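You operate a simulated robot arm through the tools that you are given. There is no shell and no other tool.

Carry out the task below with a simulated two-armed robot. There is one attempt and no reset: what you move stays moved.

JOB
Take the cap off the white bottle that says "Q423" on the white top of trolley c and lay it down there.

Only the result counts: the job must be done as asked and must still hold three seconds after the hand-in. Knocking over, shifting, dropping, spilling or breaking anything else fails it. Lids that push on must go on centred and level and be pressed home; caps that screw on are set level and turned clockwise until they are tight.

ROBOT AND FRAMES
Two 7-joint arms with two-finger parallel grippers on one trunk, on a base that moves. Base frame: it is fixed to the floor where the robot stands at the start and does not move with it; the origin is under the middle of the robot, x ahead of it, y to its left, z up. Units: m, rad, N and s.
The left shoulder is at the start at [0.062, 0.198, 0.904], the right one opposite. With the tool pointing down near the work surface each hand reaches from about 0.22 to 0.7 m from the robot's upright axis, wherever it stands, measured 20 degrees to its own side. Payload 1.57 kg a hand.
Tool frame (each hand has its own): the origin (TCP) lies between the finger pads and is the grasp point; the fingertips stand 0.03 m ahead of it; z points along the fingers, y is the line along which they close. The gripper opens to 0.11 m. The fingers are 0.024 m wide and 0.012 m thick; the gripper's body (0.048 by 0.112 m) begins 0.078 m behind the TCP.
Orientation is that of the tool frame in the base frame, as [roll, pitch, yaw] about the fixed x, y, z axes, in that order (R = Rz(yaw) Ry(pitch) Rx(roll)). With the fingers straight down and closing along the base's y, the tool's x points along the base's -x, its y along +y and its z along -z.

CONTROLS
- The arms move only by the tool arm_command. It takes "left_commands", "right_commands" or both (then of equal length, played together; a hand with none holds still); each is a list that holds one entry, the list of rows, each a list of 7 numbers: the gripper command, from -1 (shut) to 1 (fully open), values between in proportion, then the shift along the base's x, y, z in m, then the turn, a rotation vector about the base's x, y, z in rad. In form: [[[jaw, dx, dy, dz, ax, ay, az], ...]]. A call has 1 to 20 rows; each row shifts and turns the commanded pose from where the row before left it. Each row takes 0.2 s and may step no farther than 0.05 m and 0.15 rad from the row before; otherwise, or with a gripper value out of range, the whole call is refused. Where a pose cannot be reached the arm comes as near as it can. A force on the tool above 40 N (or 10 N above the force at the start of the call, whichever is more), or a blocked arm, ends the call early, and 0.2 s more pass. Each finger travels about 0.072 m/s and halts on what it meets, pressing with about 40 N; the grip force reading is that of the motor and also rises with nothing between the fingers. The clock runs only during rows and for 0.2 s after the last one: add rows that do not move to give the fingers time. The reply holds the time, the measured pose of the TCP, the force on the tool along the base axes, the opening and the grip force, in the units named above and with some noise, with the torque about the TCP (base axes, N m) and any sound that the robot's microphone picked up, and new pictures: "pictures" is both (left out), scene, wrist or none (wrist: the cameras of the hands that moved).
- Cameras (640 x 400 px; columns grow to the right, rows downward): "scene" is now at [0.1, 0.0207, 1.4784]; the picture's right is [0.27, -0.96, 0.00], its down [-0.80, -0.23, -0.56] and it looks along [0.54, 0.15, -0.83] (base axes); focal length 265 px, centre (320, 200). "left" rides on the left gripper at [0.07, -0.016, -0.141] in its tool frame; the picture's right is [0.23, 0.97, 0.00], its down [-0.85, 0.20, -0.48] and it looks along [-0.47, 0.11, 0.88] (tool axes); focal length 222 px, centre (320, 200). "right" rides on the right gripper at [0.07, 0.016, -0.141] in its tool frame; the picture's right is [-0.23, 0.97, 0.00], its down [-0.85, -0.20, -0.48] and it looks along [-0.47, -0.11, 0.88] (tool axes); focal length 222 px, centre (320, 200). There is no depth. A picture from a camera that has moved, and an enlarged one, comes with that camera's place and axes in the base frame and with its lens.
- slide_trunk(by): slides the trunk up (or, below 0, down) by that many m; the arms and the scene camera ride with it, the base frame stays. It gives what a move gives, with no picture.
- base_move(legs): drives the robot by 1 to 6 legs, each [ahead, left, turn to the left] in m, m and rad, along the robot's own axes; the way and the turn of a leg run together, so that a leg with both is an arc; at most 1.5 m and 3.142 rad a leg. The arms and the cameras ride along, it lands a little off, and it stops where it bumps. It gives what a move gives, and a new picture of the scene camera.
- turn_head(pan, tilt): turns the head with the scene camera to pan (to the left, within 1.501 rad either way) and tilt (down, from -0.506 to 1.204), counted from straight ahead of the robot. It gives what a move gives, and a new picture of the scene camera.
- enlarge(camera, box): a new picture of the part [left, top, right, bottom] of that camera's present view, enlarged. The clock stands still meanwhile.
- hand_in(): hands the job in; it is judged then, once.

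Places have to be worked out from the pictures, the camera data and where the tool is seen. Open the grippers and draw the arms clear of the work before you hand the job in, unless the task says otherwise.

The tools are called after "Emit:" as name(argument=value, ...) on one line, values as JSON. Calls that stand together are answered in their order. arm_command: Moves the arms, as the interface text tells. Its arguments: {"type":"object","properties":{"left_commands":{"type":"array"},"right_commands":{"type":"array"},"pictures":{"type":"string","enum":["both","scene","wrist","none"]}},"required":[]} The other tools are called the same way: slide_trunk (by) moves the trunk up or down; base_move (legs) drives the base; turn_head (pan, tilt) turns the head that bears the scene camera; enlarge (camera, box) takes an enlarged picture of a part of a camera's view; hand_in () hands the job in.

At the start:

```text
clock: 0.0
left_eef_pos: [0.4109, 0.3976, 0.8575]
left_tool_rot: [-3.14, -0.002, -3.141]
left_wrist_force: [-0.1, 0.4, 0.5]
left_wrist_torque: [-0.02, -0.01, 0.03]
left_gripper_width: 0.11
left_grasp_force: 0.1
right_eef_pos: [0.3798, -0.0213, 0.924]
right_tool_rot: [-3.138, -0.002, 3.141]
right_wrist_force: [0.1, 0.0, 0.3]
right_wrist_torque: [-0.04, -0.06, -0.04]
right_gripper_width: 0.1097
right_grasp_force: 0.1
trunk travel left (down, up): [-0.5, 0.49]
robot x, y, heading: [-0.002, -0.0007, -0.001]
head pan, tilt (commanded): [0.276, 0.979]
```

scene: 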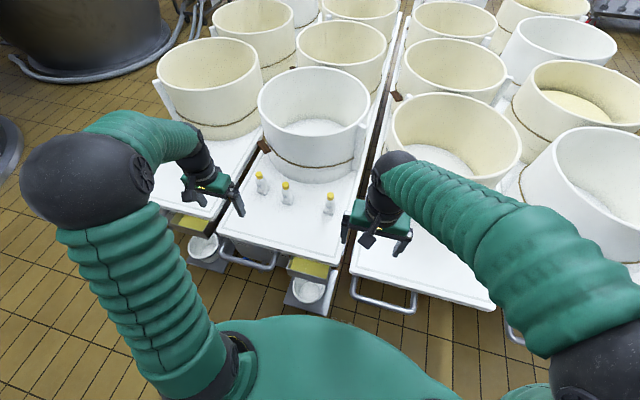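
right: 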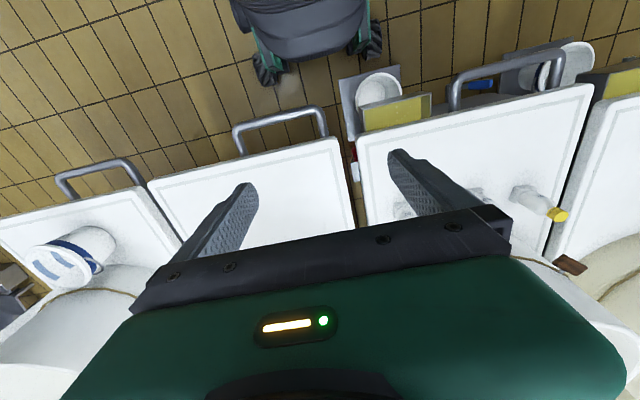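
left: 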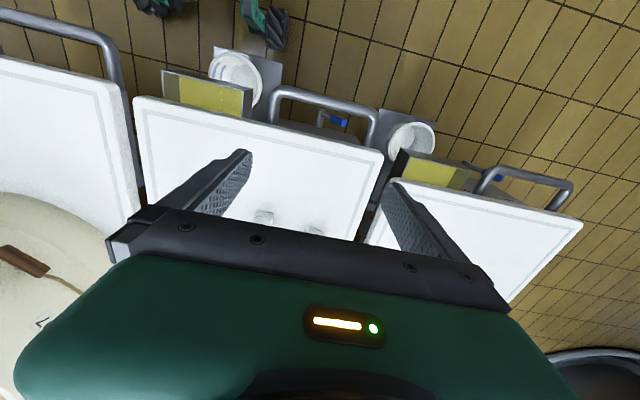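

I see three white bottles with yellow caps on the middle trolley; I enlarge the scene view to read the labels and find which trolley is "c".

Emit:
enlarge(camera="scene", box=[220, 150, 380, 250])

Emit:
enlarge(camera="scene", box=[160, 100, 480, 320])

Emit:
enlarge(camera="left", box=[120, 60, 440, 260])

Emit:
enlarge(camera="right", box=[340, 60, 640, 260])

```text
4.00 times, centred on (300, 200) of scene
camera zoom: at [0.1, 0.0207, 1.4784], right [0.27, -0.96, 0.0], down [-0.8, -0.23, -0.56], along [0.54, 0.15, -0.83], focal length 1059 px, centre (400, 200)
```

zoom: 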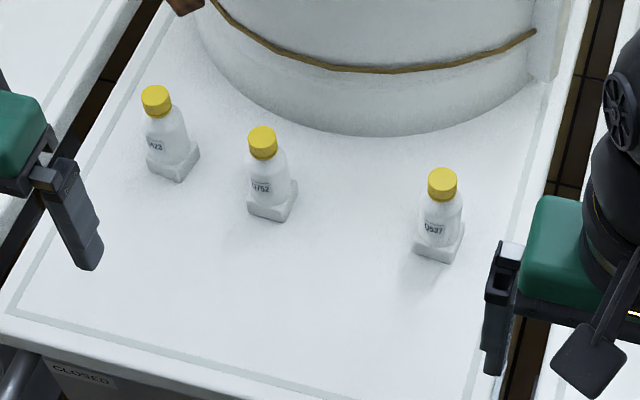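

```text
1.82 times, centred on (320, 210) of scene
camera zoom: at [0.1, 0.0207, 1.4784], right [0.27, -0.96, 0.0], down [-0.8, -0.23, -0.56], along [0.54, 0.15, -0.83], focal length 481 px, centre (320, 182)
```

zoom: 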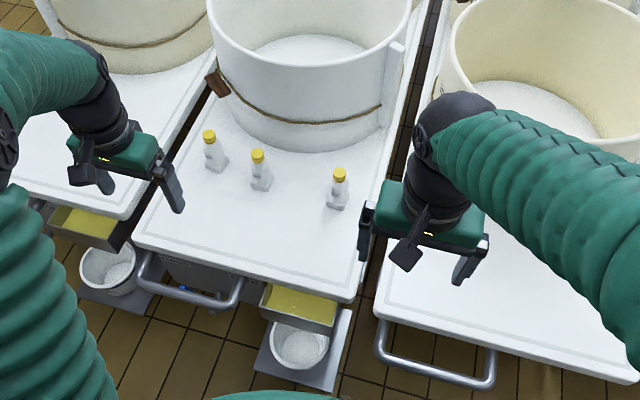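

```text
2.00 times, centred on (280, 160) of left
camera zoom: at [0.3409, 0.3803, 0.9992], right [-0.23, 0.97, 0.0], down [0.86, 0.2, 0.48], along [0.47, 0.11, -0.88], focal length 444 px, centre (400, 280)
```

zoom: 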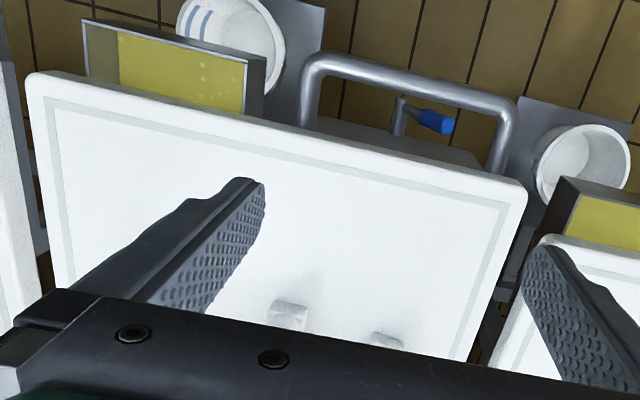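

```text
2.00 times, centred on (490, 160) of right
camera zoom: at [0.3108, -0.0041, 1.0657], right [0.23, 0.97, 0.0], down [0.86, -0.2, 0.48], along [0.47, -0.11, -0.88], focal length 444 px, centre (-20, 280)
```

zoom: 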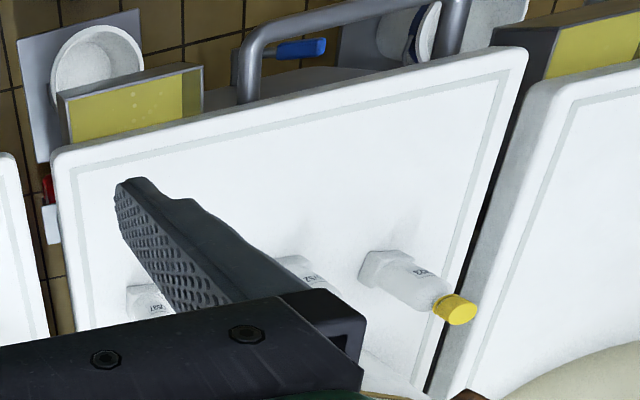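

The left bottle reads "?423". I enlarge further to read its label and look for trolley letters.

Emit:
enlarge(camera="scene", box=[245, 160, 309, 200])

Emit:
enlarge(camera="right", box=[500, 170, 596, 230])

Emit:
enlarge(camera="scene", box=[200, 200, 360, 300])

Emit:
enlarge(camera="left", box=[0, 180, 160, 340])

```text
10.00 times, centred on (277, 180) of scene
camera zoom: at [0.1, 0.0207, 1.4784], right [0.27, -0.96, 0.0], down [-0.8, -0.23, -0.56], along [0.54, 0.15, -0.83], focal length 2647 px, centre (750, 400)
```

zoom: 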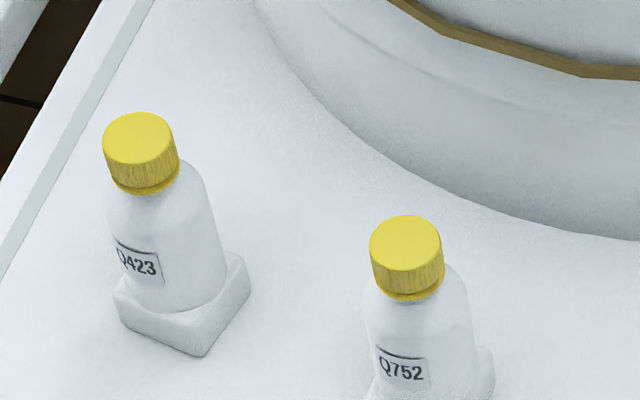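

```text
6.67 times, centred on (548, 200) of right
camera zoom: at [0.3108, -0.0041, 1.0657], right [0.23, 0.97, 0.0], down [0.86, -0.2, 0.48], along [0.47, -0.11, -0.88], focal length 1481 px, centre (-1200, 200)
```

zoom: 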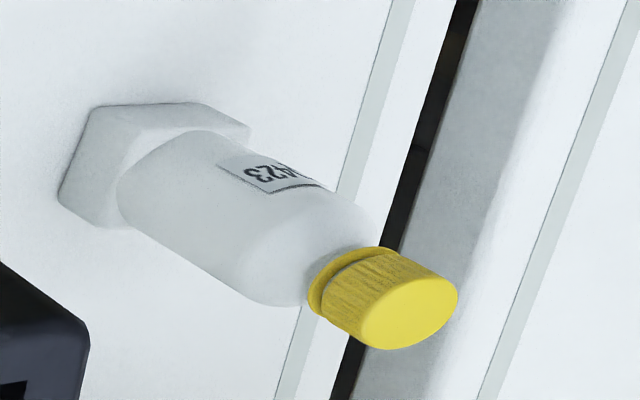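

```text
4.00 times, centred on (280, 250) of scene
camera zoom: at [0.1, 0.0207, 1.4784], right [0.27, -0.96, 0.0], down [-0.8, -0.23, -0.56], along [0.54, 0.15, -0.83], focal length 1059 px, centre (480, 0)
```

zoom: 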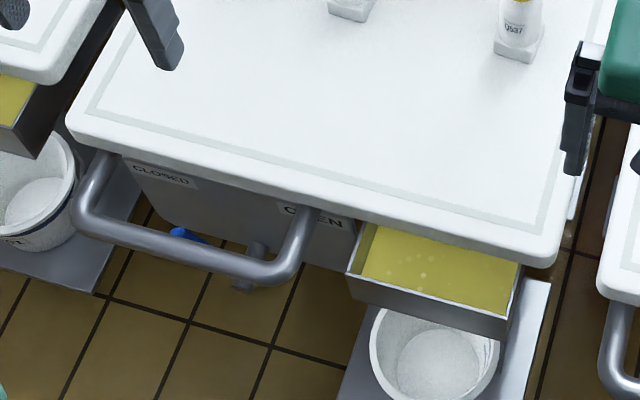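

```text
2.50 times, centred on (80, 260) of left
camera zoom: at [0.3409, 0.3803, 0.9992], right [-0.23, 0.97, 0.0], down [0.86, 0.2, 0.48], along [0.47, 0.11, -0.88], focal length 555 px, centre (920, 50)
```

zoom: 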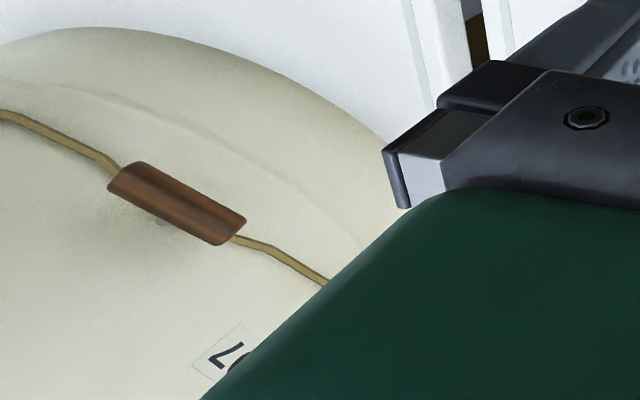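

The leftmost bottle on this trolley reads "Q423"; triangulated its cap top is near (0.68, 0.44, 0.665), with the table at about z 0.537. That's beyond 0.7 m reach, so I look at the floor and trolley fronts before driving, and check for the trolley's letter.

Emit:
turn_head(pan=0.6, tilt=1.2)

Emit:
turn_head(pan=1.2, tilt=1.0)

Emit:
turn_head(pan=0.35, tilt=0.6)

```text
clock: 0.8
left_eef_pos: [0.4108, 0.398, 0.8572]
left_tool_rot: [-3.141, 0.0, -3.141]
left_wrist_force: [-0.7, 0.7, 0.0]
left_wrist_torque: [-0.05, 0.0, 0.03]
left_gripper_width: 0.1104
left_grasp_force: 0.1
right_eef_pos: [0.38, -0.0227, 0.923]
right_tool_rot: [3.142, -0.002, -3.14]
right_wrist_force: [0.1, -0.8, 0.6]
right_wrist_torque: [0.01, 0.0, -0.01]
right_gripper_width: 0.1098
right_grasp_force: 0.0
trunk travel left (down, up): [-0.5, 0.49]
robot x, y, heading: [0.0031, -0.0008, 0.003]
head pan, tilt (commanded): [0.6, 1.201]
camera scene: at [0.0779, 0.0329, 1.4643], right [0.56, -0.83, 0.0], down [-0.77, -0.53, -0.36], along [0.3, 0.2, -0.93], focal length 265 px, centre (320, 200)
```

scene: 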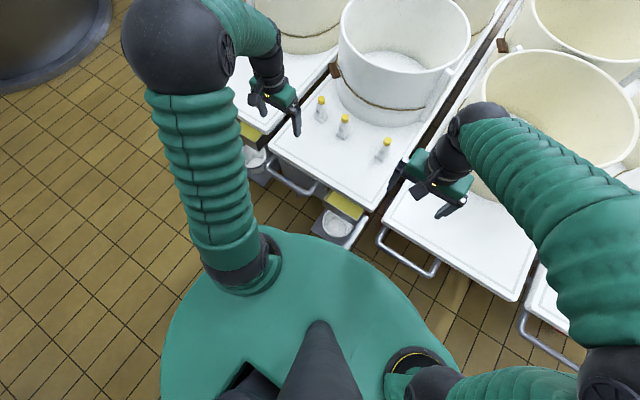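

```text
clock: 1.8
left_eef_pos: [0.4112, 0.3968, 0.858]
left_tool_rot: [-3.141, 0.001, 3.141]
left_wrist_force: [0.6, 0.5, 0.0]
left_wrist_torque: [0.0, -0.01, 0.01]
left_gripper_width: 0.1101
left_grasp_force: 0.1
right_eef_pos: [0.3798, -0.0213, 0.9241]
right_tool_rot: [-3.142, -0.001, 3.14]
right_wrist_force: [-0.7, -0.1, -0.4]
right_wrist_torque: [-0.03, -0.01, 0.0]
right_gripper_width: 0.1099
right_grasp_force: 0.0
trunk travel left (down, up): [-0.5, 0.49]
robot x, y, heading: [-0.0011, -0.0003, 0.003]
head pan, tilt (commanded): [1.201, 1.0]
camera scene: at [0.057, 0.0663, 1.4769], right [0.93, -0.36, 0.0], down [-0.31, -0.79, -0.54], along [0.19, 0.5, -0.84], focal length 265 px, centre (320, 200)
```

scene: 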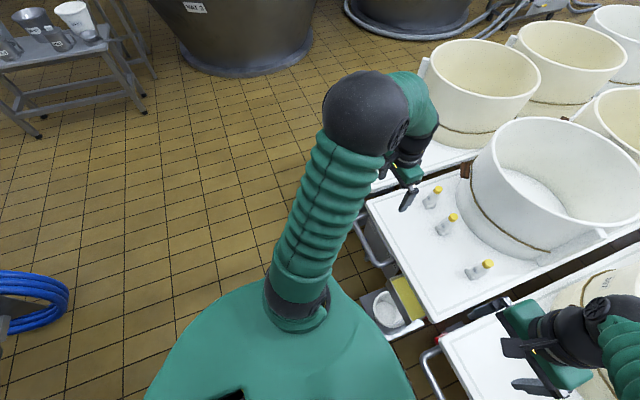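

```text
clock: 3.0
left_eef_pos: [0.4118, 0.3978, 0.8576]
left_tool_rot: [3.141, 0.001, -3.14]
left_wrist_force: [0.0, 0.2, 0.0]
left_wrist_torque: [0.02, 0.01, 0.0]
left_gripper_width: 0.1101
left_grasp_force: 0.1
right_eef_pos: [0.3798, -0.0215, 0.9235]
right_tool_rot: [-3.141, 0.001, -3.141]
right_wrist_force: [-0.4, 1.1, 0.1]
right_wrist_torque: [-0.01, 0.02, -0.01]
right_gripper_width: 0.1101
right_grasp_force: 0.2
trunk travel left (down, up): [-0.5, 0.49]
robot x, y, heading: [0.0025, -0.0003, 0.0]
head pan, tilt (commanded): [0.351, 0.6]
camera scene: at [0.1148, 0.0318, 1.5088], right [0.34, -0.94, 0.0], down [-0.53, -0.2, -0.82], along [0.77, 0.28, -0.57], focal length 265 px, centre (320, 200)
```

scene: 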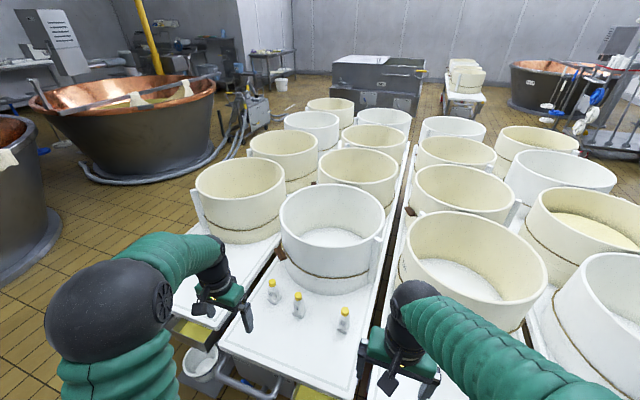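

The floor to the left is clear. I look to the right too, to check for other bottles on the other trolleys.

Emit:
turn_head(pan=-0.6, tilt=0.8)

Emit:
turn_head(pan=0.5, tilt=0.95)

Emit:
enlarge(camera="scene", box=[220, 120, 420, 245])

```text
clock: 4.2
left_eef_pos: [0.4101, 0.3973, 0.8571]
left_tool_rot: [3.142, 0.0, -3.141]
left_wrist_force: [0.0, 0.1, -0.3]
left_wrist_torque: [-0.03, 0.01, -0.03]
left_gripper_width: 0.1102
left_grasp_force: 0.0
right_eef_pos: [0.3802, -0.021, 0.924]
right_tool_rot: [-3.14, 0.001, -3.14]
right_wrist_force: [-0.4, 0.3, 0.2]
right_wrist_torque: [-0.02, -0.02, -0.01]
right_gripper_width: 0.1101
right_grasp_force: 0.0
trunk travel left (down, up): [-0.5, 0.49]
robot x, y, heading: [0.0001, -0.0, -0.003]
head pan, tilt (commanded): [-0.6, 0.799]
camera scene: at [0.0984, -0.0443, 1.4921], right [-0.56, -0.83, 0.0], down [-0.59, 0.4, -0.7], along [0.57, -0.39, -0.72], focal length 265 px, centre (320, 200)
```

scene: 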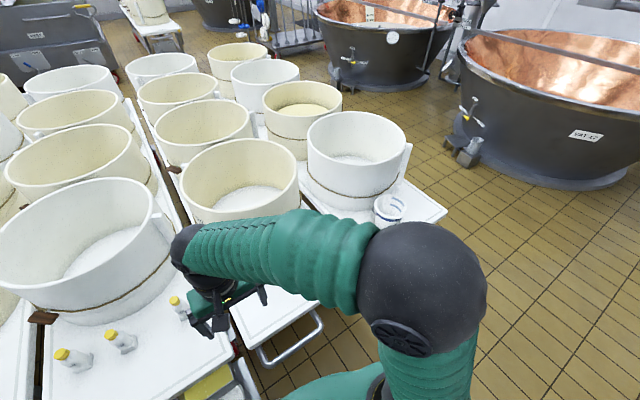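

```text
clock: 5.5
left_eef_pos: [0.4102, 0.3972, 0.8576]
left_tool_rot: [-3.142, -0.001, 3.141]
left_wrist_force: [0.1, -0.5, 0.3]
left_wrist_torque: [0.01, 0.08, 0.01]
left_gripper_width: 0.1096
left_grasp_force: 0.0
right_eef_pos: [0.3793, -0.0214, 0.9241]
right_tool_rot: [-3.141, -0.001, 3.141]
right_wrist_force: [0.1, -0.2, -1.0]
right_wrist_torque: [-0.02, 0.02, -0.03]
right_gripper_width: 0.1102
right_grasp_force: 0.1
trunk travel left (down, up): [-0.5, 0.49]
robot x, y, heading: [0.001, 0.002, 0.001]
head pan, tilt (commanded): [0.499, 0.949]
camera scene: at [0.0957, 0.0361, 1.4805], right [0.48, -0.88, 0.0], down [-0.72, -0.39, -0.58], along [0.51, 0.28, -0.81], focal length 265 px, centre (320, 200)
```

scene: 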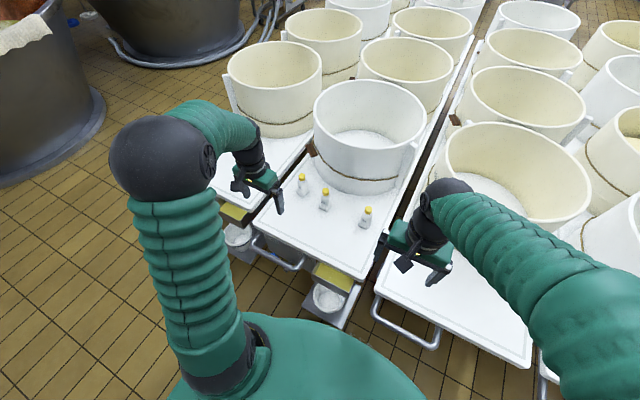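

```text
3.20 times, centred on (320, 182) of scene
camera zoom: at [0.0957, 0.0361, 1.4805], right [0.48, -0.88, 0.0], down [-0.72, -0.39, -0.58], along [0.51, 0.28, -0.81], focal length 847 px, centre (320, 256)
```

zoom: 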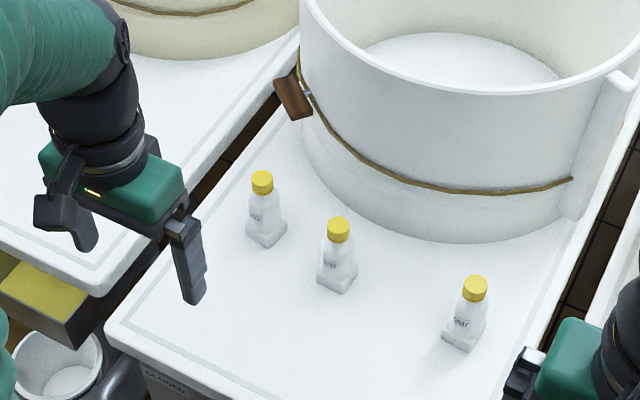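

Only these three bottles are present and "Q423" is the leftmost, so I drive sideways 0.25 m to bring the left shoulder in front of it, without going closer to the trays under the trolley fronts.

Emit:
base_move(legs=[[0.0, 0.25, 0.0]])

Emit:
enlarge(camera="left", box=[0, 0, 640, 400])

Emit:
enlarge(camera="right", box=[0, 0, 640, 400])

```text
clock: 7.4
left_eef_pos: [0.4105, 0.6381, 0.8619]
left_tool_rot: [3.134, 0.0, -3.14]
left_wrist_force: [0.4, 0.0, -0.2]
left_wrist_torque: [0.01, -0.03, -0.01]
left_gripper_width: 0.1102
left_grasp_force: 0.2
right_eef_pos: [0.3798, 0.2193, 0.9232]
right_tool_rot: [3.134, 0.001, 3.141]
right_wrist_force: [-0.5, 0.3, 0.4]
right_wrist_torque: [-0.01, 0.03, -0.01]
right_gripper_width: 0.1099
right_grasp_force: 0.0
trunk travel left (down, up): [-0.5, 0.49]
robot x, y, heading: [0.0008, 0.2499, -0.002]
head pan, tilt (commanded): [0.499, 0.949]
camera scene: at [0.0954, 0.2709, 1.4808], right [0.48, -0.88, -0.01], down [-0.72, -0.38, -0.58], along [0.51, 0.29, -0.81], focal length 265 px, centre (320, 200)
```

scene: 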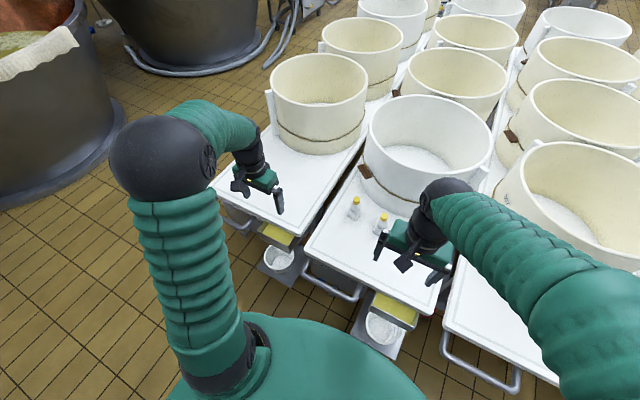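

```text
1.00 times, centred on (320, 200) of left (not enlarged: the box is as wide or as high as the picture)
camera zoom: at [0.3403, 0.6199, 1.0032], right [-0.23, 0.97, 0.01], down [0.86, 0.2, 0.48], along [0.47, 0.12, -0.88], focal length 222 px, centre (320, 200)
```

zoom: 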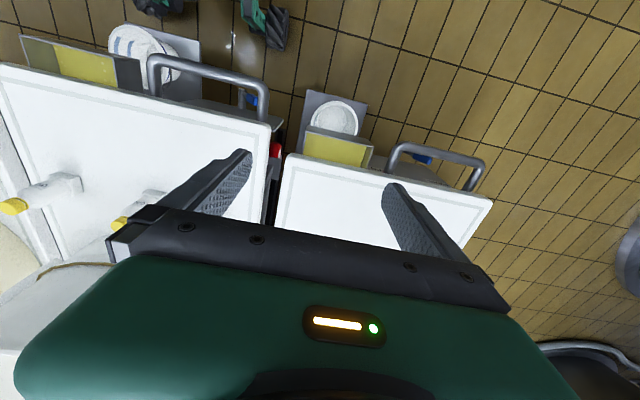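

```text
1.00 times, centred on (320, 200) of right (not enlarged: the box is as wide or as high as the picture)
camera zoom: at [0.3101, 0.2352, 1.0659], right [0.23, 0.97, 0.01], down [0.85, -0.2, 0.48], along [0.47, -0.1, -0.88], focal length 222 px, centre (320, 200)
```

zoom: 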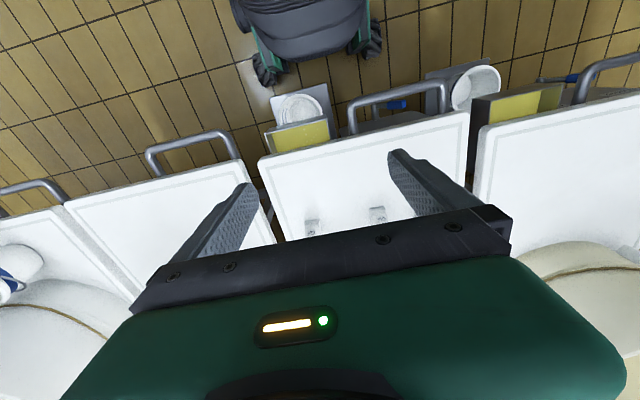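

The base sits about 5 cm clear of the tray. I bring the left hand part of the way toward the bottle at safe height, and check the settled readings and view.

Emit:
arm_command(left_commands=[[[1, 0.028, -0.0276, 0, 0, 0, 0], [1, 0.028, -0.0276, 0, 0, 0, 0], [1, 0.028, -0.0276, 0, 0, 0, 0], [1, 0.028, -0.0276, 0, 0, 0, 0], [1, 0.028, -0.0276, 0, 0, 0, 0], [1, 0, 0, 0, 0, 0, 0]]])

Emit:
turn_head(pan=0.35, tilt=0.9)

```text
clock: 8.8
left_eef_pos: [0.5508, 0.5063, 0.8596]
left_tool_rot: [3.141, 0.0, -3.141]
left_wrist_force: [0.0, -0.5, 0.2]
left_wrist_torque: [0.03, -0.01, -0.05]
left_gripper_width: 0.1099
left_grasp_force: 0.1
right_eef_pos: [0.3798, 0.2238, 0.9235]
right_tool_rot: [3.14, 0.002, 3.14]
right_wrist_force: [-0.2, -0.5, -0.6]
right_wrist_torque: [-0.01, 0.01, 0.0]
right_gripper_width: 0.1101
right_grasp_force: 0.0
trunk travel left (down, up): [-0.5, 0.49]
robot x, y, heading: [0.0019, 0.2493, 0.002]
head pan, tilt (commanded): [0.499, 0.949]
camera scene: at [0.0954, 0.2806, 1.4806], right [0.48, -0.88, 0.0], down [-0.71, -0.39, -0.58], along [0.51, 0.28, -0.81], focal length 265 px, centre (320, 200)
camera left: at [0.4799, 0.4889, 1.0014], right [-0.23, 0.97, 0.0], down [0.85, 0.2, 0.48], along [0.47, 0.11, -0.88], focal length 222 px, centre (320, 200)
```

scene: 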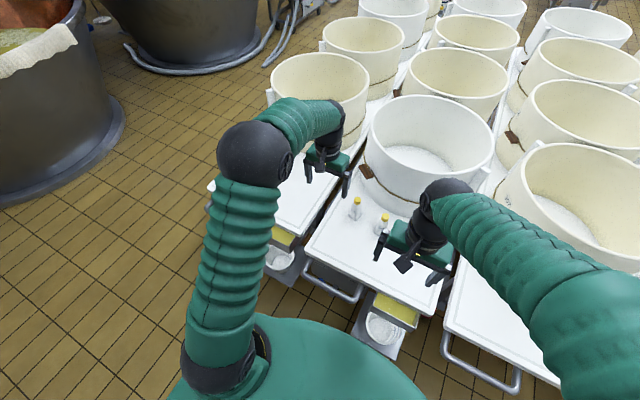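
left: 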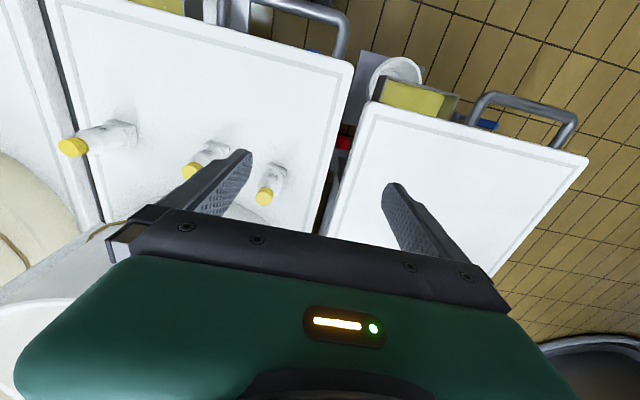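

```text
clock: 9.5
left_eef_pos: [0.5503, 0.5091, 0.8583]
left_tool_rot: [3.141, 0.001, 3.141]
left_wrist_force: [0.8, -0.7, 0.2]
left_wrist_torque: [-0.02, -0.03, 0.0]
left_gripper_width: 0.1099
left_grasp_force: 0.1
right_eef_pos: [0.3791, 0.2278, 0.9245]
right_tool_rot: [-3.142, 0.002, 3.14]
right_wrist_force: [-0.3, 0.6, -0.6]
right_wrist_torque: [0.02, -0.03, 0.03]
right_gripper_width: 0.1104
right_grasp_force: 0.0
trunk travel left (down, up): [-0.5, 0.49]
robot x, y, heading: [0.0016, 0.2497, -0.001]
head pan, tilt (commanded): [0.351, 0.901]
camera scene: at [0.1033, 0.2747, 1.4841], right [0.34, -0.94, 0.0], down [-0.74, -0.27, -0.62], along [0.58, 0.21, -0.79], focal length 265 px, centre (320, 200)
```

scene: 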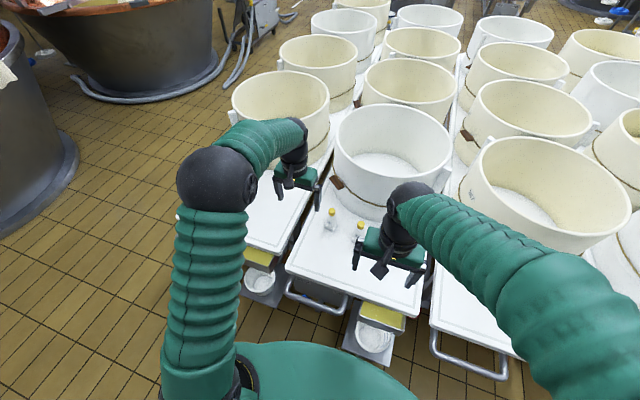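

The arm has settled (left TCP 0.550, 0.509, 0.858). I enlarge both views of Q423's cap to refine its location.

Emit:
enlarge(camera="scene", box=[300, 195, 364, 235])

Emit:
enlarge(camera="left", box=[150, 120, 310, 220])

```text
10.00 times, centred on (332, 215) of scene
camera zoom: at [0.1033, 0.2747, 1.4841], right [0.34, -0.94, 0.0], down [-0.74, -0.27, -0.62], along [0.58, 0.21, -0.79], focal length 2647 px, centre (200, 50)
```

zoom: 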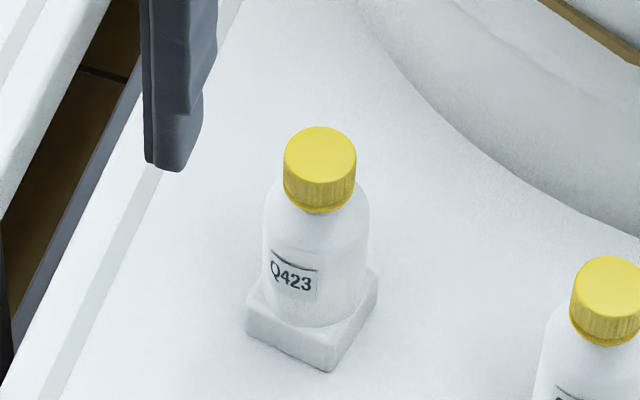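

```text
4.00 times, centred on (230, 170) of left
camera zoom: at [0.4803, 0.4913, 1.0005], right [-0.23, 0.97, 0.0], down [0.85, 0.2, 0.48], along [0.47, 0.11, -0.88], focal length 888 px, centre (680, 320)
```

zoom: 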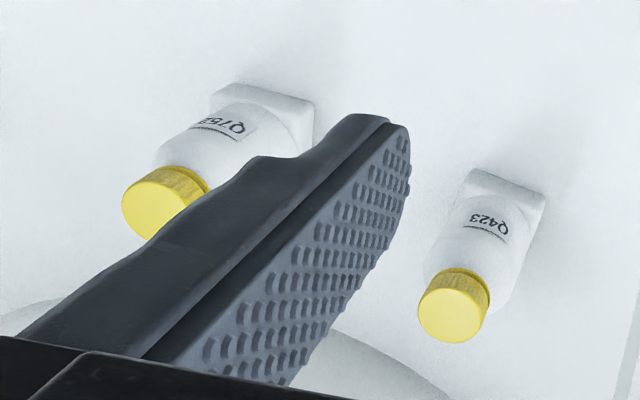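

The two views agree: the cap top centre is at about (0.683, 0.437, 0.661), diameter about 28 mm and about 19 mm tall. I move the left hand above it at TCP z 0.76.

Emit:
arm_command(left_commands=[[[1, 0.0332, -0.0181, -0.0245, 0, 0, 0], [1, 0.0332, -0.0181, -0.0245, 0, 0, 0], [1, 0.0332, -0.0181, -0.0245, 0, 0, 0], [1, 0.0332, -0.0181, -0.0245, 0, 0, 0], [1, 0, 0, 0, 0, 0, 0], [1, 0, 0, 0, 0, 0, 0]]])

```text
clock: 10.9
left_eef_pos: [0.6838, 0.4353, 0.76]
left_tool_rot: [-3.141, -0.003, 3.141]
left_wrist_force: [-0.7, 0.1, 0.0]
left_wrist_torque: [0.01, 0.05, 0.02]
left_gripper_width: 0.1099
left_grasp_force: 0.0
right_eef_pos: [0.3796, 0.2273, 0.9234]
right_tool_rot: [-3.141, 0.001, 3.14]
right_wrist_force: [0.6, 0.3, 0.3]
right_wrist_torque: [-0.01, 0.02, -0.04]
right_gripper_width: 0.11
right_grasp_force: 0.2
trunk travel left (down, up): [-0.5, 0.49]
robot x, y, heading: [0.0047, 0.2487, 0.002]
head pan, tilt (commanded): [0.351, 0.901]
camera scene: at [0.1044, 0.2752, 1.484], right [0.34, -0.94, 0.0], down [-0.74, -0.27, -0.62], along [0.58, 0.21, -0.79], focal length 265 px, centre (320, 200)
camera left: at [0.6138, 0.4181, 0.9015], right [-0.23, 0.97, 0.0], down [0.86, 0.2, 0.48], along [0.47, 0.11, -0.88], focal length 222 px, centre (320, 200)
```

scene: 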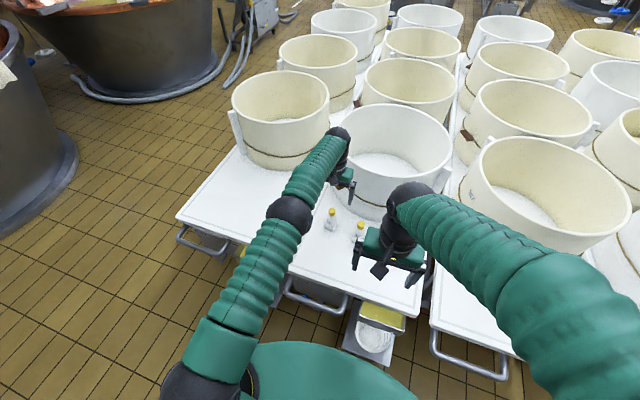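
left: 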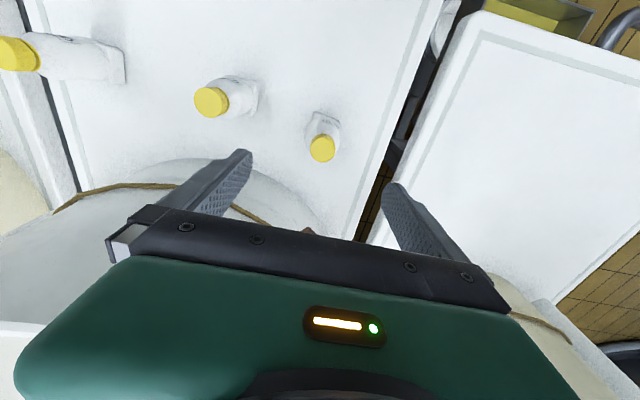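

The hand is above the cap. I enlarge the wrist view to check the centring.

Emit:
enlarge(camera="left", box=[200, 80, 440, 230])

Emit:
enlarge(camera="scene", box=[288, 140, 416, 220])

```text
2.67 times, centred on (320, 155) of left
camera zoom: at [0.6138, 0.4181, 0.9015], right [-0.23, 0.97, 0.0], down [0.86, 0.2, 0.48], along [0.47, 0.11, -0.88], focal length 592 px, centre (320, 320)
```

zoom: 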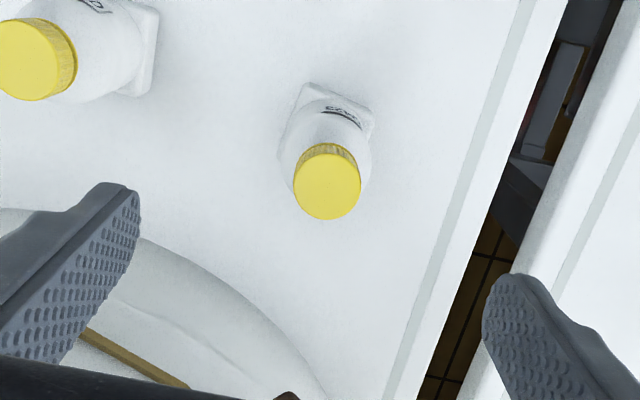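

```text
5.00 times, centred on (352, 180) of scene
camera zoom: at [0.1044, 0.2752, 1.484], right [0.34, -0.94, 0.0], down [-0.74, -0.27, -0.62], along [0.58, 0.21, -0.79], focal length 1323 px, centre (160, 300)
```

zoom: 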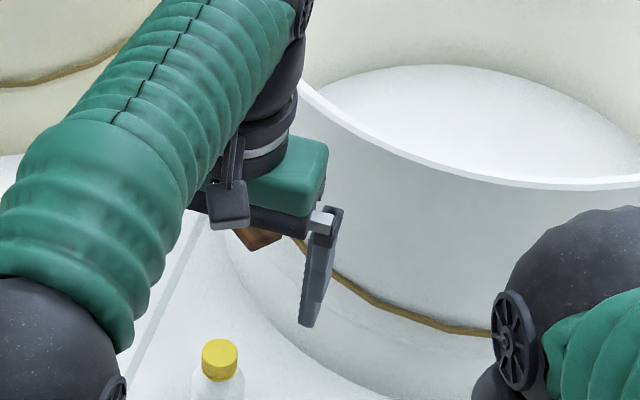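

The wrist view puts the cap at (0.681, 0.437), within a couple of mm of the tool axis. I pre-turn the hand clockwise by 1.2 rad at this height, so that I can then unscrew through a long anticlockwise stroke.

Emit:
arm_command(left_commands=[[[0.3, -0.0018, 0.0015, 0, 0, 0, -0.15], [0.3, 0, 0, 0, 0, 0, -0.15], [0.3, 0, 0, 0, 0, 0, -0.15], [0.3, 0, 0, 0, 0, 0, -0.15], [0.3, 0, 0, 0, 0, 0, -0.15], [0.3, 0, 0, 0, 0, 0, -0.15], [0.3, 0, 0, 0, 0, 0, -0.15], [0.3, 0, 0, 0, 0, 0, -0.15], [0.3, 0, 0, 0, 0, 0, 0], [0.3, 0, 0, 0, 0, 0, 0]]])

```text
clock: 13.1
left_eef_pos: [0.6814, 0.4351, 0.7613]
left_tool_rot: [-3.14, 0.001, 1.941]
left_wrist_force: [-0.9, -0.2, 0.2]
left_wrist_torque: [0.01, 0.04, 0.02]
left_gripper_width: 0.0713
left_grasp_force: 0.0
right_eef_pos: [0.3799, 0.2271, 0.9237]
right_tool_rot: [3.142, -0.001, 3.14]
right_wrist_force: [-1.0, -0.4, 0.5]
right_wrist_torque: [-0.01, -0.01, 0.0]
right_gripper_width: 0.1099
right_grasp_force: 0.0
trunk travel left (down, up): [-0.5, 0.49]
robot x, y, heading: [-0.0008, 0.2526, -0.002]
head pan, tilt (commanded): [0.351, 0.901]
camera scene: at [0.104, 0.2753, 1.484], right [0.34, -0.94, 0.0], down [-0.74, -0.27, -0.62], along [0.58, 0.21, -0.79], focal length 265 px, centre (320, 200)
camera left: at [0.6412, 0.4952, 0.9014], right [0.83, 0.56, 0.0], down [0.5, -0.72, 0.48], along [0.27, -0.4, -0.88], focal length 222 px, centre (320, 200)
```

scene: 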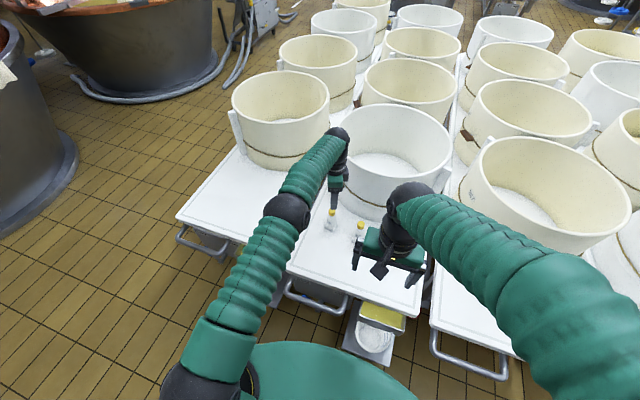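
left: 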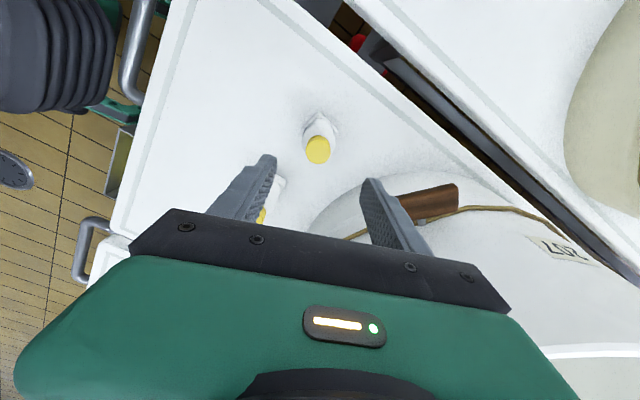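

The hand turned freely. I check the centring from this new orientation.

Emit:
enlarge(camera="left", box=[240, 90, 400, 190])

```text
4.00 times, centred on (320, 140) of left
camera zoom: at [0.6412, 0.4952, 0.9014], right [0.83, 0.56, 0.0], down [0.5, -0.72, 0.48], along [0.27, -0.4, -0.88], focal length 888 px, centre (320, 440)
```

zoom: 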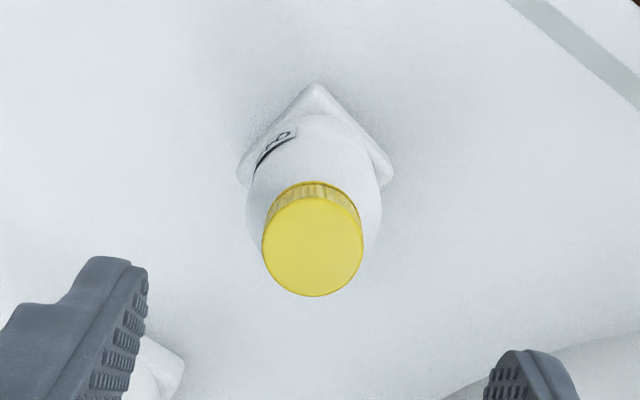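

The cap centre reads (0.680, 0.4355), within 1.5 mm of the tool axis. I lower so the fingertips reach just the cap's lower edge (TCP z about 0.675).

Emit:
arm_command(left_commands=[[[0.1, 0, 0.0005, -0.03, 0, 0, 0], [0.1, 0, 0, -0.03, 0, 0, 0], [0.1, 0, 0, -0.015, 0, 0, 0], [0.1, 0, 0, -0.01, 0, 0, 0], [0.1, 0, 0, 0, 0, 0, 0], [0.1, 0, 0, 0, 0, 0, 0]]])

Emit:
enlarge(camera="left", box=[220, 60, 420, 185])

Emit:
enlarge(camera="scene", box=[296, 180, 376, 230])

```text
clock: 14.5
left_eef_pos: [0.6796, 0.4379, 0.6759]
left_tool_rot: [-3.138, 0.001, 1.941]
left_wrist_force: [-0.3, 0.1, 0.1]
left_wrist_torque: [-0.02, 0.01, 0.0]
left_gripper_width: 0.0605
left_grasp_force: 0.1
right_eef_pos: [0.3806, 0.2276, 0.9244]
right_tool_rot: [-3.14, -0.002, 3.142]
right_wrist_force: [-0.6, -0.1, 0.3]
right_wrist_torque: [-0.01, -0.02, 0.02]
right_gripper_width: 0.11
right_grasp_force: 0.1
trunk travel left (down, up): [-0.5, 0.49]
robot x, y, heading: [0.0017, 0.2477, 0.001]
head pan, tilt (commanded): [0.351, 0.901]
camera scene: at [0.1041, 0.2753, 1.484], right [0.34, -0.94, 0.0], down [-0.74, -0.27, -0.62], along [0.58, 0.21, -0.79], focal length 265 px, centre (320, 200)
camera left: at [0.6398, 0.4957, 0.8163], right [0.82, 0.57, 0.0], down [0.5, -0.72, 0.48], along [0.27, -0.4, -0.88], focal length 222 px, centre (320, 200)
```

scene: 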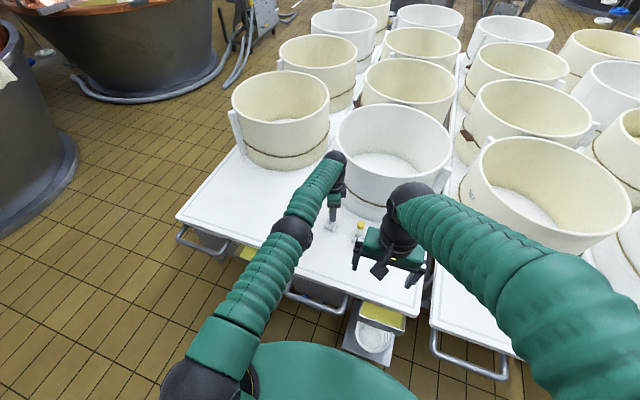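
left: 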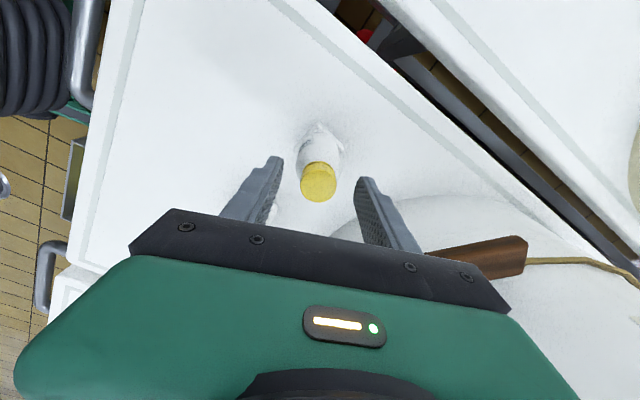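

```text
3.20 times, centred on (320, 122) of left
camera zoom: at [0.6398, 0.4957, 0.8163], right [0.82, 0.57, 0.0], down [0.5, -0.72, 0.48], along [0.27, -0.4, -0.88], focal length 711 px, centre (320, 448)
```

zoom: 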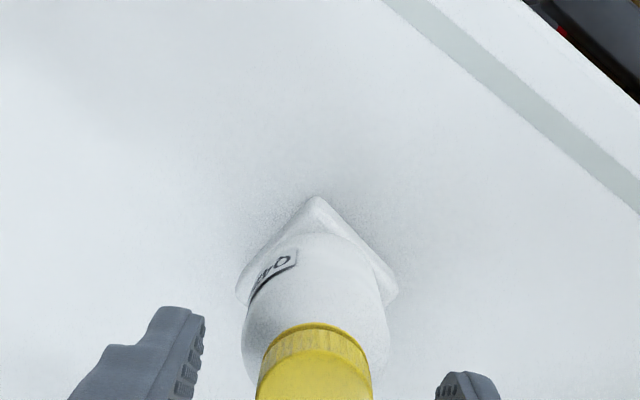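

```text
8.00 times, centred on (336, 205) of scene
camera zoom: at [0.1041, 0.2753, 1.484], right [0.34, -0.94, 0.0], down [-0.74, -0.27, -0.62], along [0.58, 0.21, -0.79], focal length 2117 px, centre (192, 160)
```

zoom: 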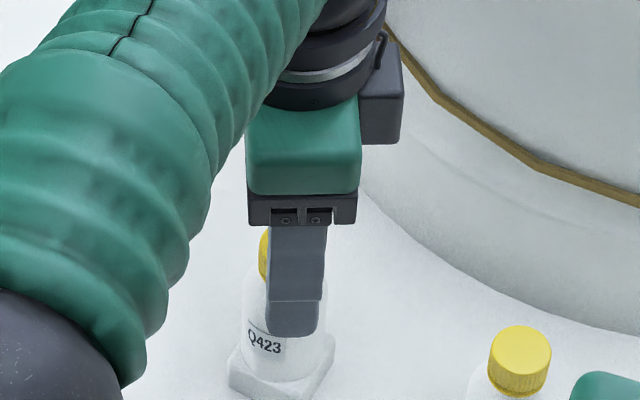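

The cap sits centred between the fingers, so I close on it.

Emit:
arm_command(left_commands=[[[-1, 0, 0, 0, 0, 0, 0], [-1, 0, 0, 0, 0, 0, 0], [-1, 0, 0, 0, 0, 0, 0], [-1, 0, 0, 0, 0, 0, 0]]], pictures="wrist")

Emit:
enlarge(camera="scene", box=[296, 180, 376, 230])

Emit:
enlarge(camera="left", box=[240, 90, 400, 215])

```text
clock: 15.5
left_eef_pos: [0.6794, 0.437, 0.675]
left_tool_rot: [-3.139, 0.002, 1.94]
left_wrist_force: [-0.4, -0.3, -0.8]
left_wrist_torque: [0.01, 0.05, -0.01]
left_gripper_width: 0.0271
left_grasp_force: 38.0
right_eef_pos: [0.3794, 0.2266, 0.9249]
right_tool_rot: [-3.14, 0.001, 3.141]
right_wrist_force: [-0.8, 0.1, -0.2]
right_wrist_torque: [0.03, -0.03, 0.0]
right_gripper_width: 0.1103
right_grasp_force: 0.0
trunk travel left (down, up): [-0.5, 0.49]
robot x, y, heading: [-0.0022, 0.2502, 0.004]
head pan, tilt (commanded): [0.351, 0.901]
camera left: at [0.6397, 0.4957, 0.8165], right [0.82, 0.57, 0.0], down [0.5, -0.72, 0.48], along [0.27, -0.4, -0.88], focal length 222 px, centre (320, 200)
```

left: 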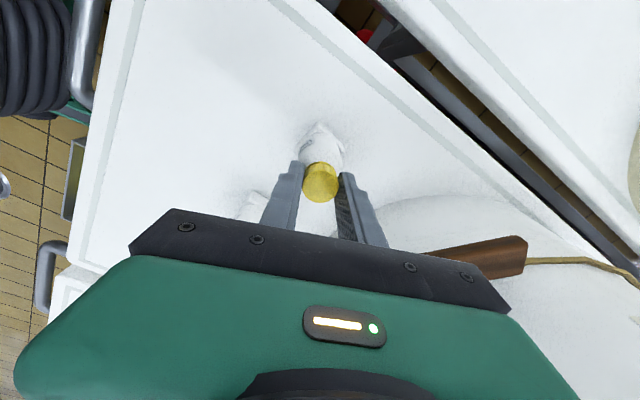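

```text
8.00 times, centred on (336, 205) of scene
camera zoom: at [0.1038, 0.2752, 1.484], right [0.34, -0.94, 0.0], down [-0.74, -0.27, -0.62], along [0.58, 0.21, -0.79], focal length 2117 px, centre (192, 160)
```

zoom: 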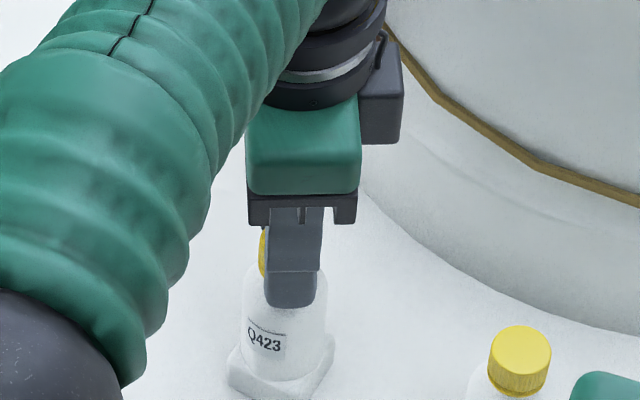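

```text
3.20 times, centred on (320, 152) of left
camera zoom: at [0.6397, 0.4957, 0.8165], right [0.82, 0.57, 0.0], down [0.5, -0.72, 0.48], along [0.27, -0.4, -0.88], focal length 711 px, centre (320, 352)
```

zoom: 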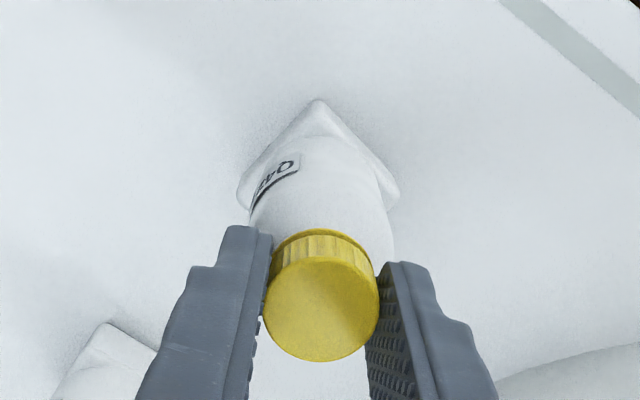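

Gripped at 27 mm with no shift of the bottle. I turn anticlockwise a little to feel the torque and see whether the bottle itself turns.

Emit:
arm_command(left_commands=[[[-1, 0, 0, 0, 0, 0, 0.1], [-1, 0, 0, 0, 0, 0, 0.1], [-1, 0, 0, 0, 0, 0, 0.1]]], pictures="wrist")

Emit:
enlarge(camera="scene", box=[296, 180, 376, 230])

Emit:
enlarge(camera="left", box=[240, 90, 400, 215])

```text
clock: 16.3
left_eef_pos: [0.6815, 0.4381, 0.6755]
left_tool_rot: [-3.139, 0.002, 2.244]
left_wrist_force: [0.0, -0.8, -0.6]
left_wrist_torque: [-0.02, -0.1, -0.01]
left_gripper_width: 0.0273
left_grasp_force: 37.5
right_eef_pos: [0.3796, 0.2277, 0.9229]
right_tool_rot: [3.141, 0.0, -3.141]
right_wrist_force: [1.2, -1.0, 0.4]
right_wrist_torque: [-0.02, 0.01, 0.0]
right_gripper_width: 0.1101
right_grasp_force: 0.0
trunk travel left (down, up): [-0.5, 0.49]
robot x, y, heading: [0.0023, 0.2477, 0.002]
head pan, tilt (commanded): [0.351, 0.901]
camera left: at [0.624, 0.4809, 0.8165], right [0.62, 0.78, 0.0], down [0.69, -0.54, 0.48], along [0.38, -0.3, -0.88], focal length 222 px, centre (320, 200)
```

left: 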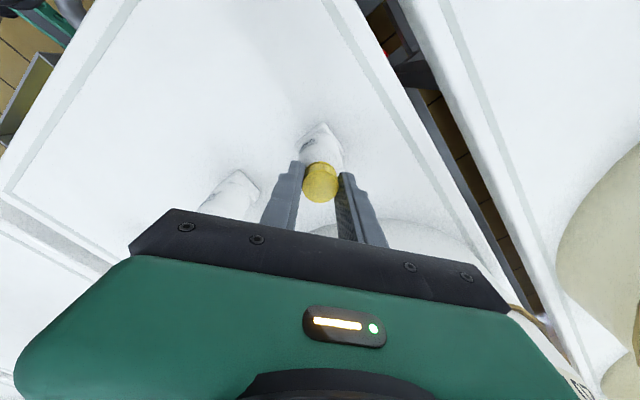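

```text
8.00 times, centred on (336, 205) of scene
camera zoom: at [0.104, 0.2751, 1.484], right [0.34, -0.94, 0.0], down [-0.74, -0.27, -0.62], along [0.58, 0.21, -0.79], focal length 2117 px, centre (192, 160)
```

zoom: 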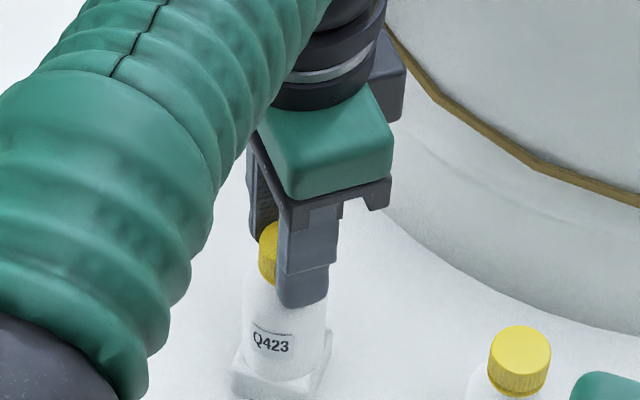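

```text
3.20 times, centred on (320, 152) of left
camera zoom: at [0.624, 0.4809, 0.8165], right [0.62, 0.78, 0.0], down [0.69, -0.54, 0.48], along [0.38, -0.3, -0.88], focal length 711 px, centre (320, 352)
```

zoom: 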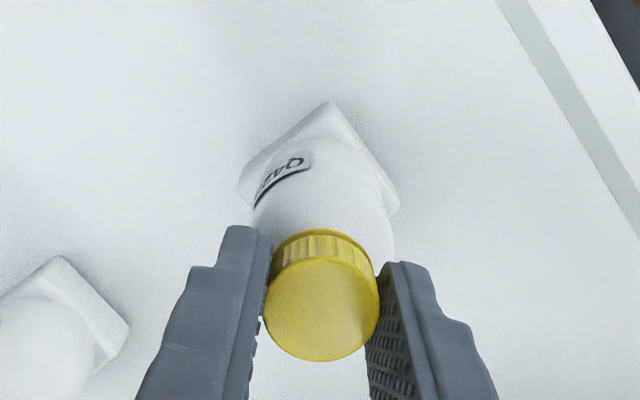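

The label and square foot turned along with the cap, so the bottle is free to rotate and I need the right hand to hold its body. I turn the left hand back to where it was, keep its grip, and bring the right hand forward to a staging point.

Emit:
arm_command(left_commands=[[[-1, 0, 0, 0, 0, 0, -0.1], [-1, 0, 0, 0, 0, 0, -0.1], [-1, 0, 0, 0, 0, 0, -0.1], [-1, 0, 0, 0, 0, 0, 0]]], right_commands=[[[0.36, 0.035, 0.006, -0.02, 0, 0, 0], [0.36, 0.035, 0.006, -0.02, 0, 0, 0], [0.36, 0.035, 0.006, -0.02, 0, 0, 0], [0.36, 0, 0, 0, 0, 0, 0]]])

Emit:
enlarge(camera="scene", box=[296, 180, 376, 230])

```text
clock: 17.3
left_eef_pos: [0.6808, 0.4364, 0.6756]
left_tool_rot: [3.14, 0.002, 1.941]
left_wrist_force: [0.4, 1.3, -0.1]
left_wrist_torque: [0.02, -0.05, 0.0]
left_gripper_width: 0.0274
left_grasp_force: 37.7
right_eef_pos: [0.4846, 0.2472, 0.8643]
right_tool_rot: [3.142, 0.002, 3.141]
right_wrist_force: [-0.7, -0.9, -0.5]
right_wrist_torque: [-0.01, 0.0, 0.01]
right_gripper_width: 0.0747
right_grasp_force: 0.1
trunk travel left (down, up): [-0.5, 0.49]
robot x, y, heading: [0.0021, 0.2538, -0.0]
head pan, tilt (commanded): [0.351, 0.901]
camera scene: at [0.1038, 0.2754, 1.484], right [0.34, -0.94, 0.0], down [-0.74, -0.27, -0.62], along [0.58, 0.21, -0.79], focal length 265 px, centre (320, 200)
camera right: at [0.4139, 0.263, 1.0063], right [0.23, 0.97, 0.0], down [0.85, -0.2, 0.48], along [0.47, -0.11, -0.88], focal length 222 px, centre (320, 200)
camera left: at [0.6397, 0.4958, 0.8169], right [0.83, 0.56, 0.0], down [0.5, -0.72, 0.48], along [0.27, -0.4, -0.88], focal length 222 px, centre (320, 200)
```

scene: 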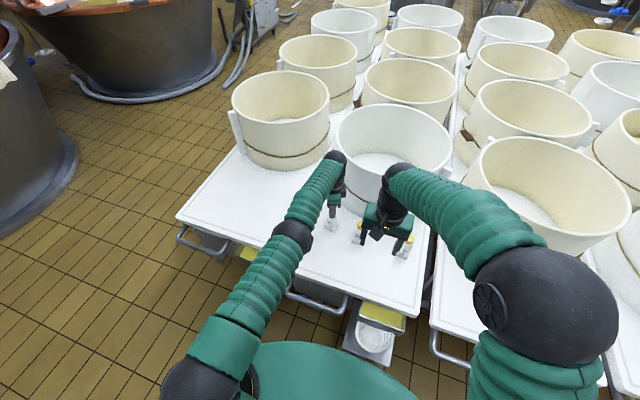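
right: 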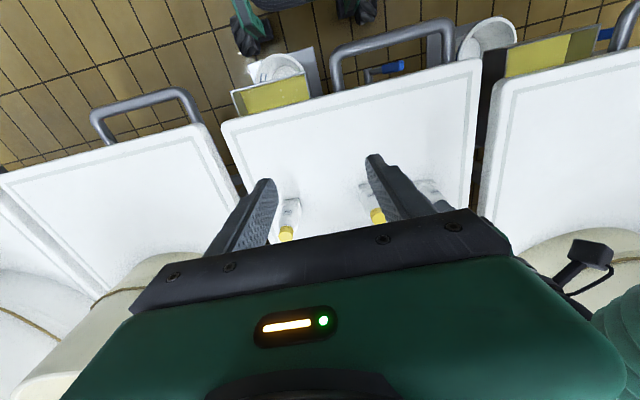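
left: 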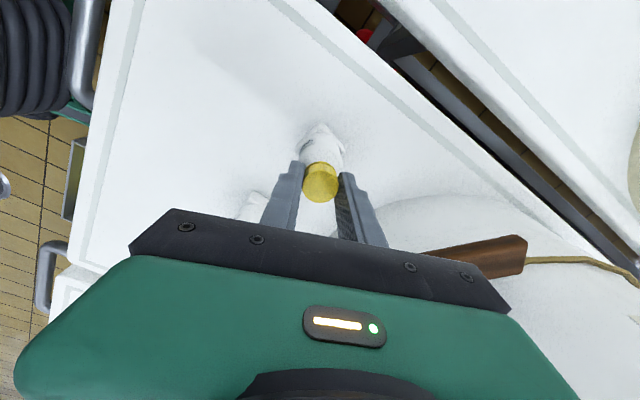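

```text
8.00 times, centred on (336, 205) of scene
camera zoom: at [0.1038, 0.2754, 1.484], right [0.34, -0.94, 0.0], down [-0.74, -0.27, -0.62], along [0.58, 0.21, -0.79], focal length 2117 px, centre (192, 160)
```

zoom: 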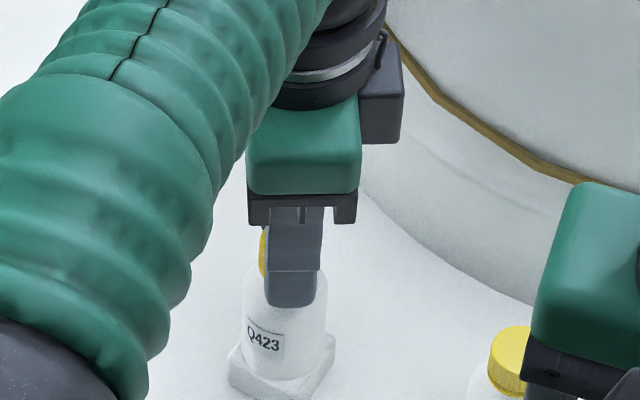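

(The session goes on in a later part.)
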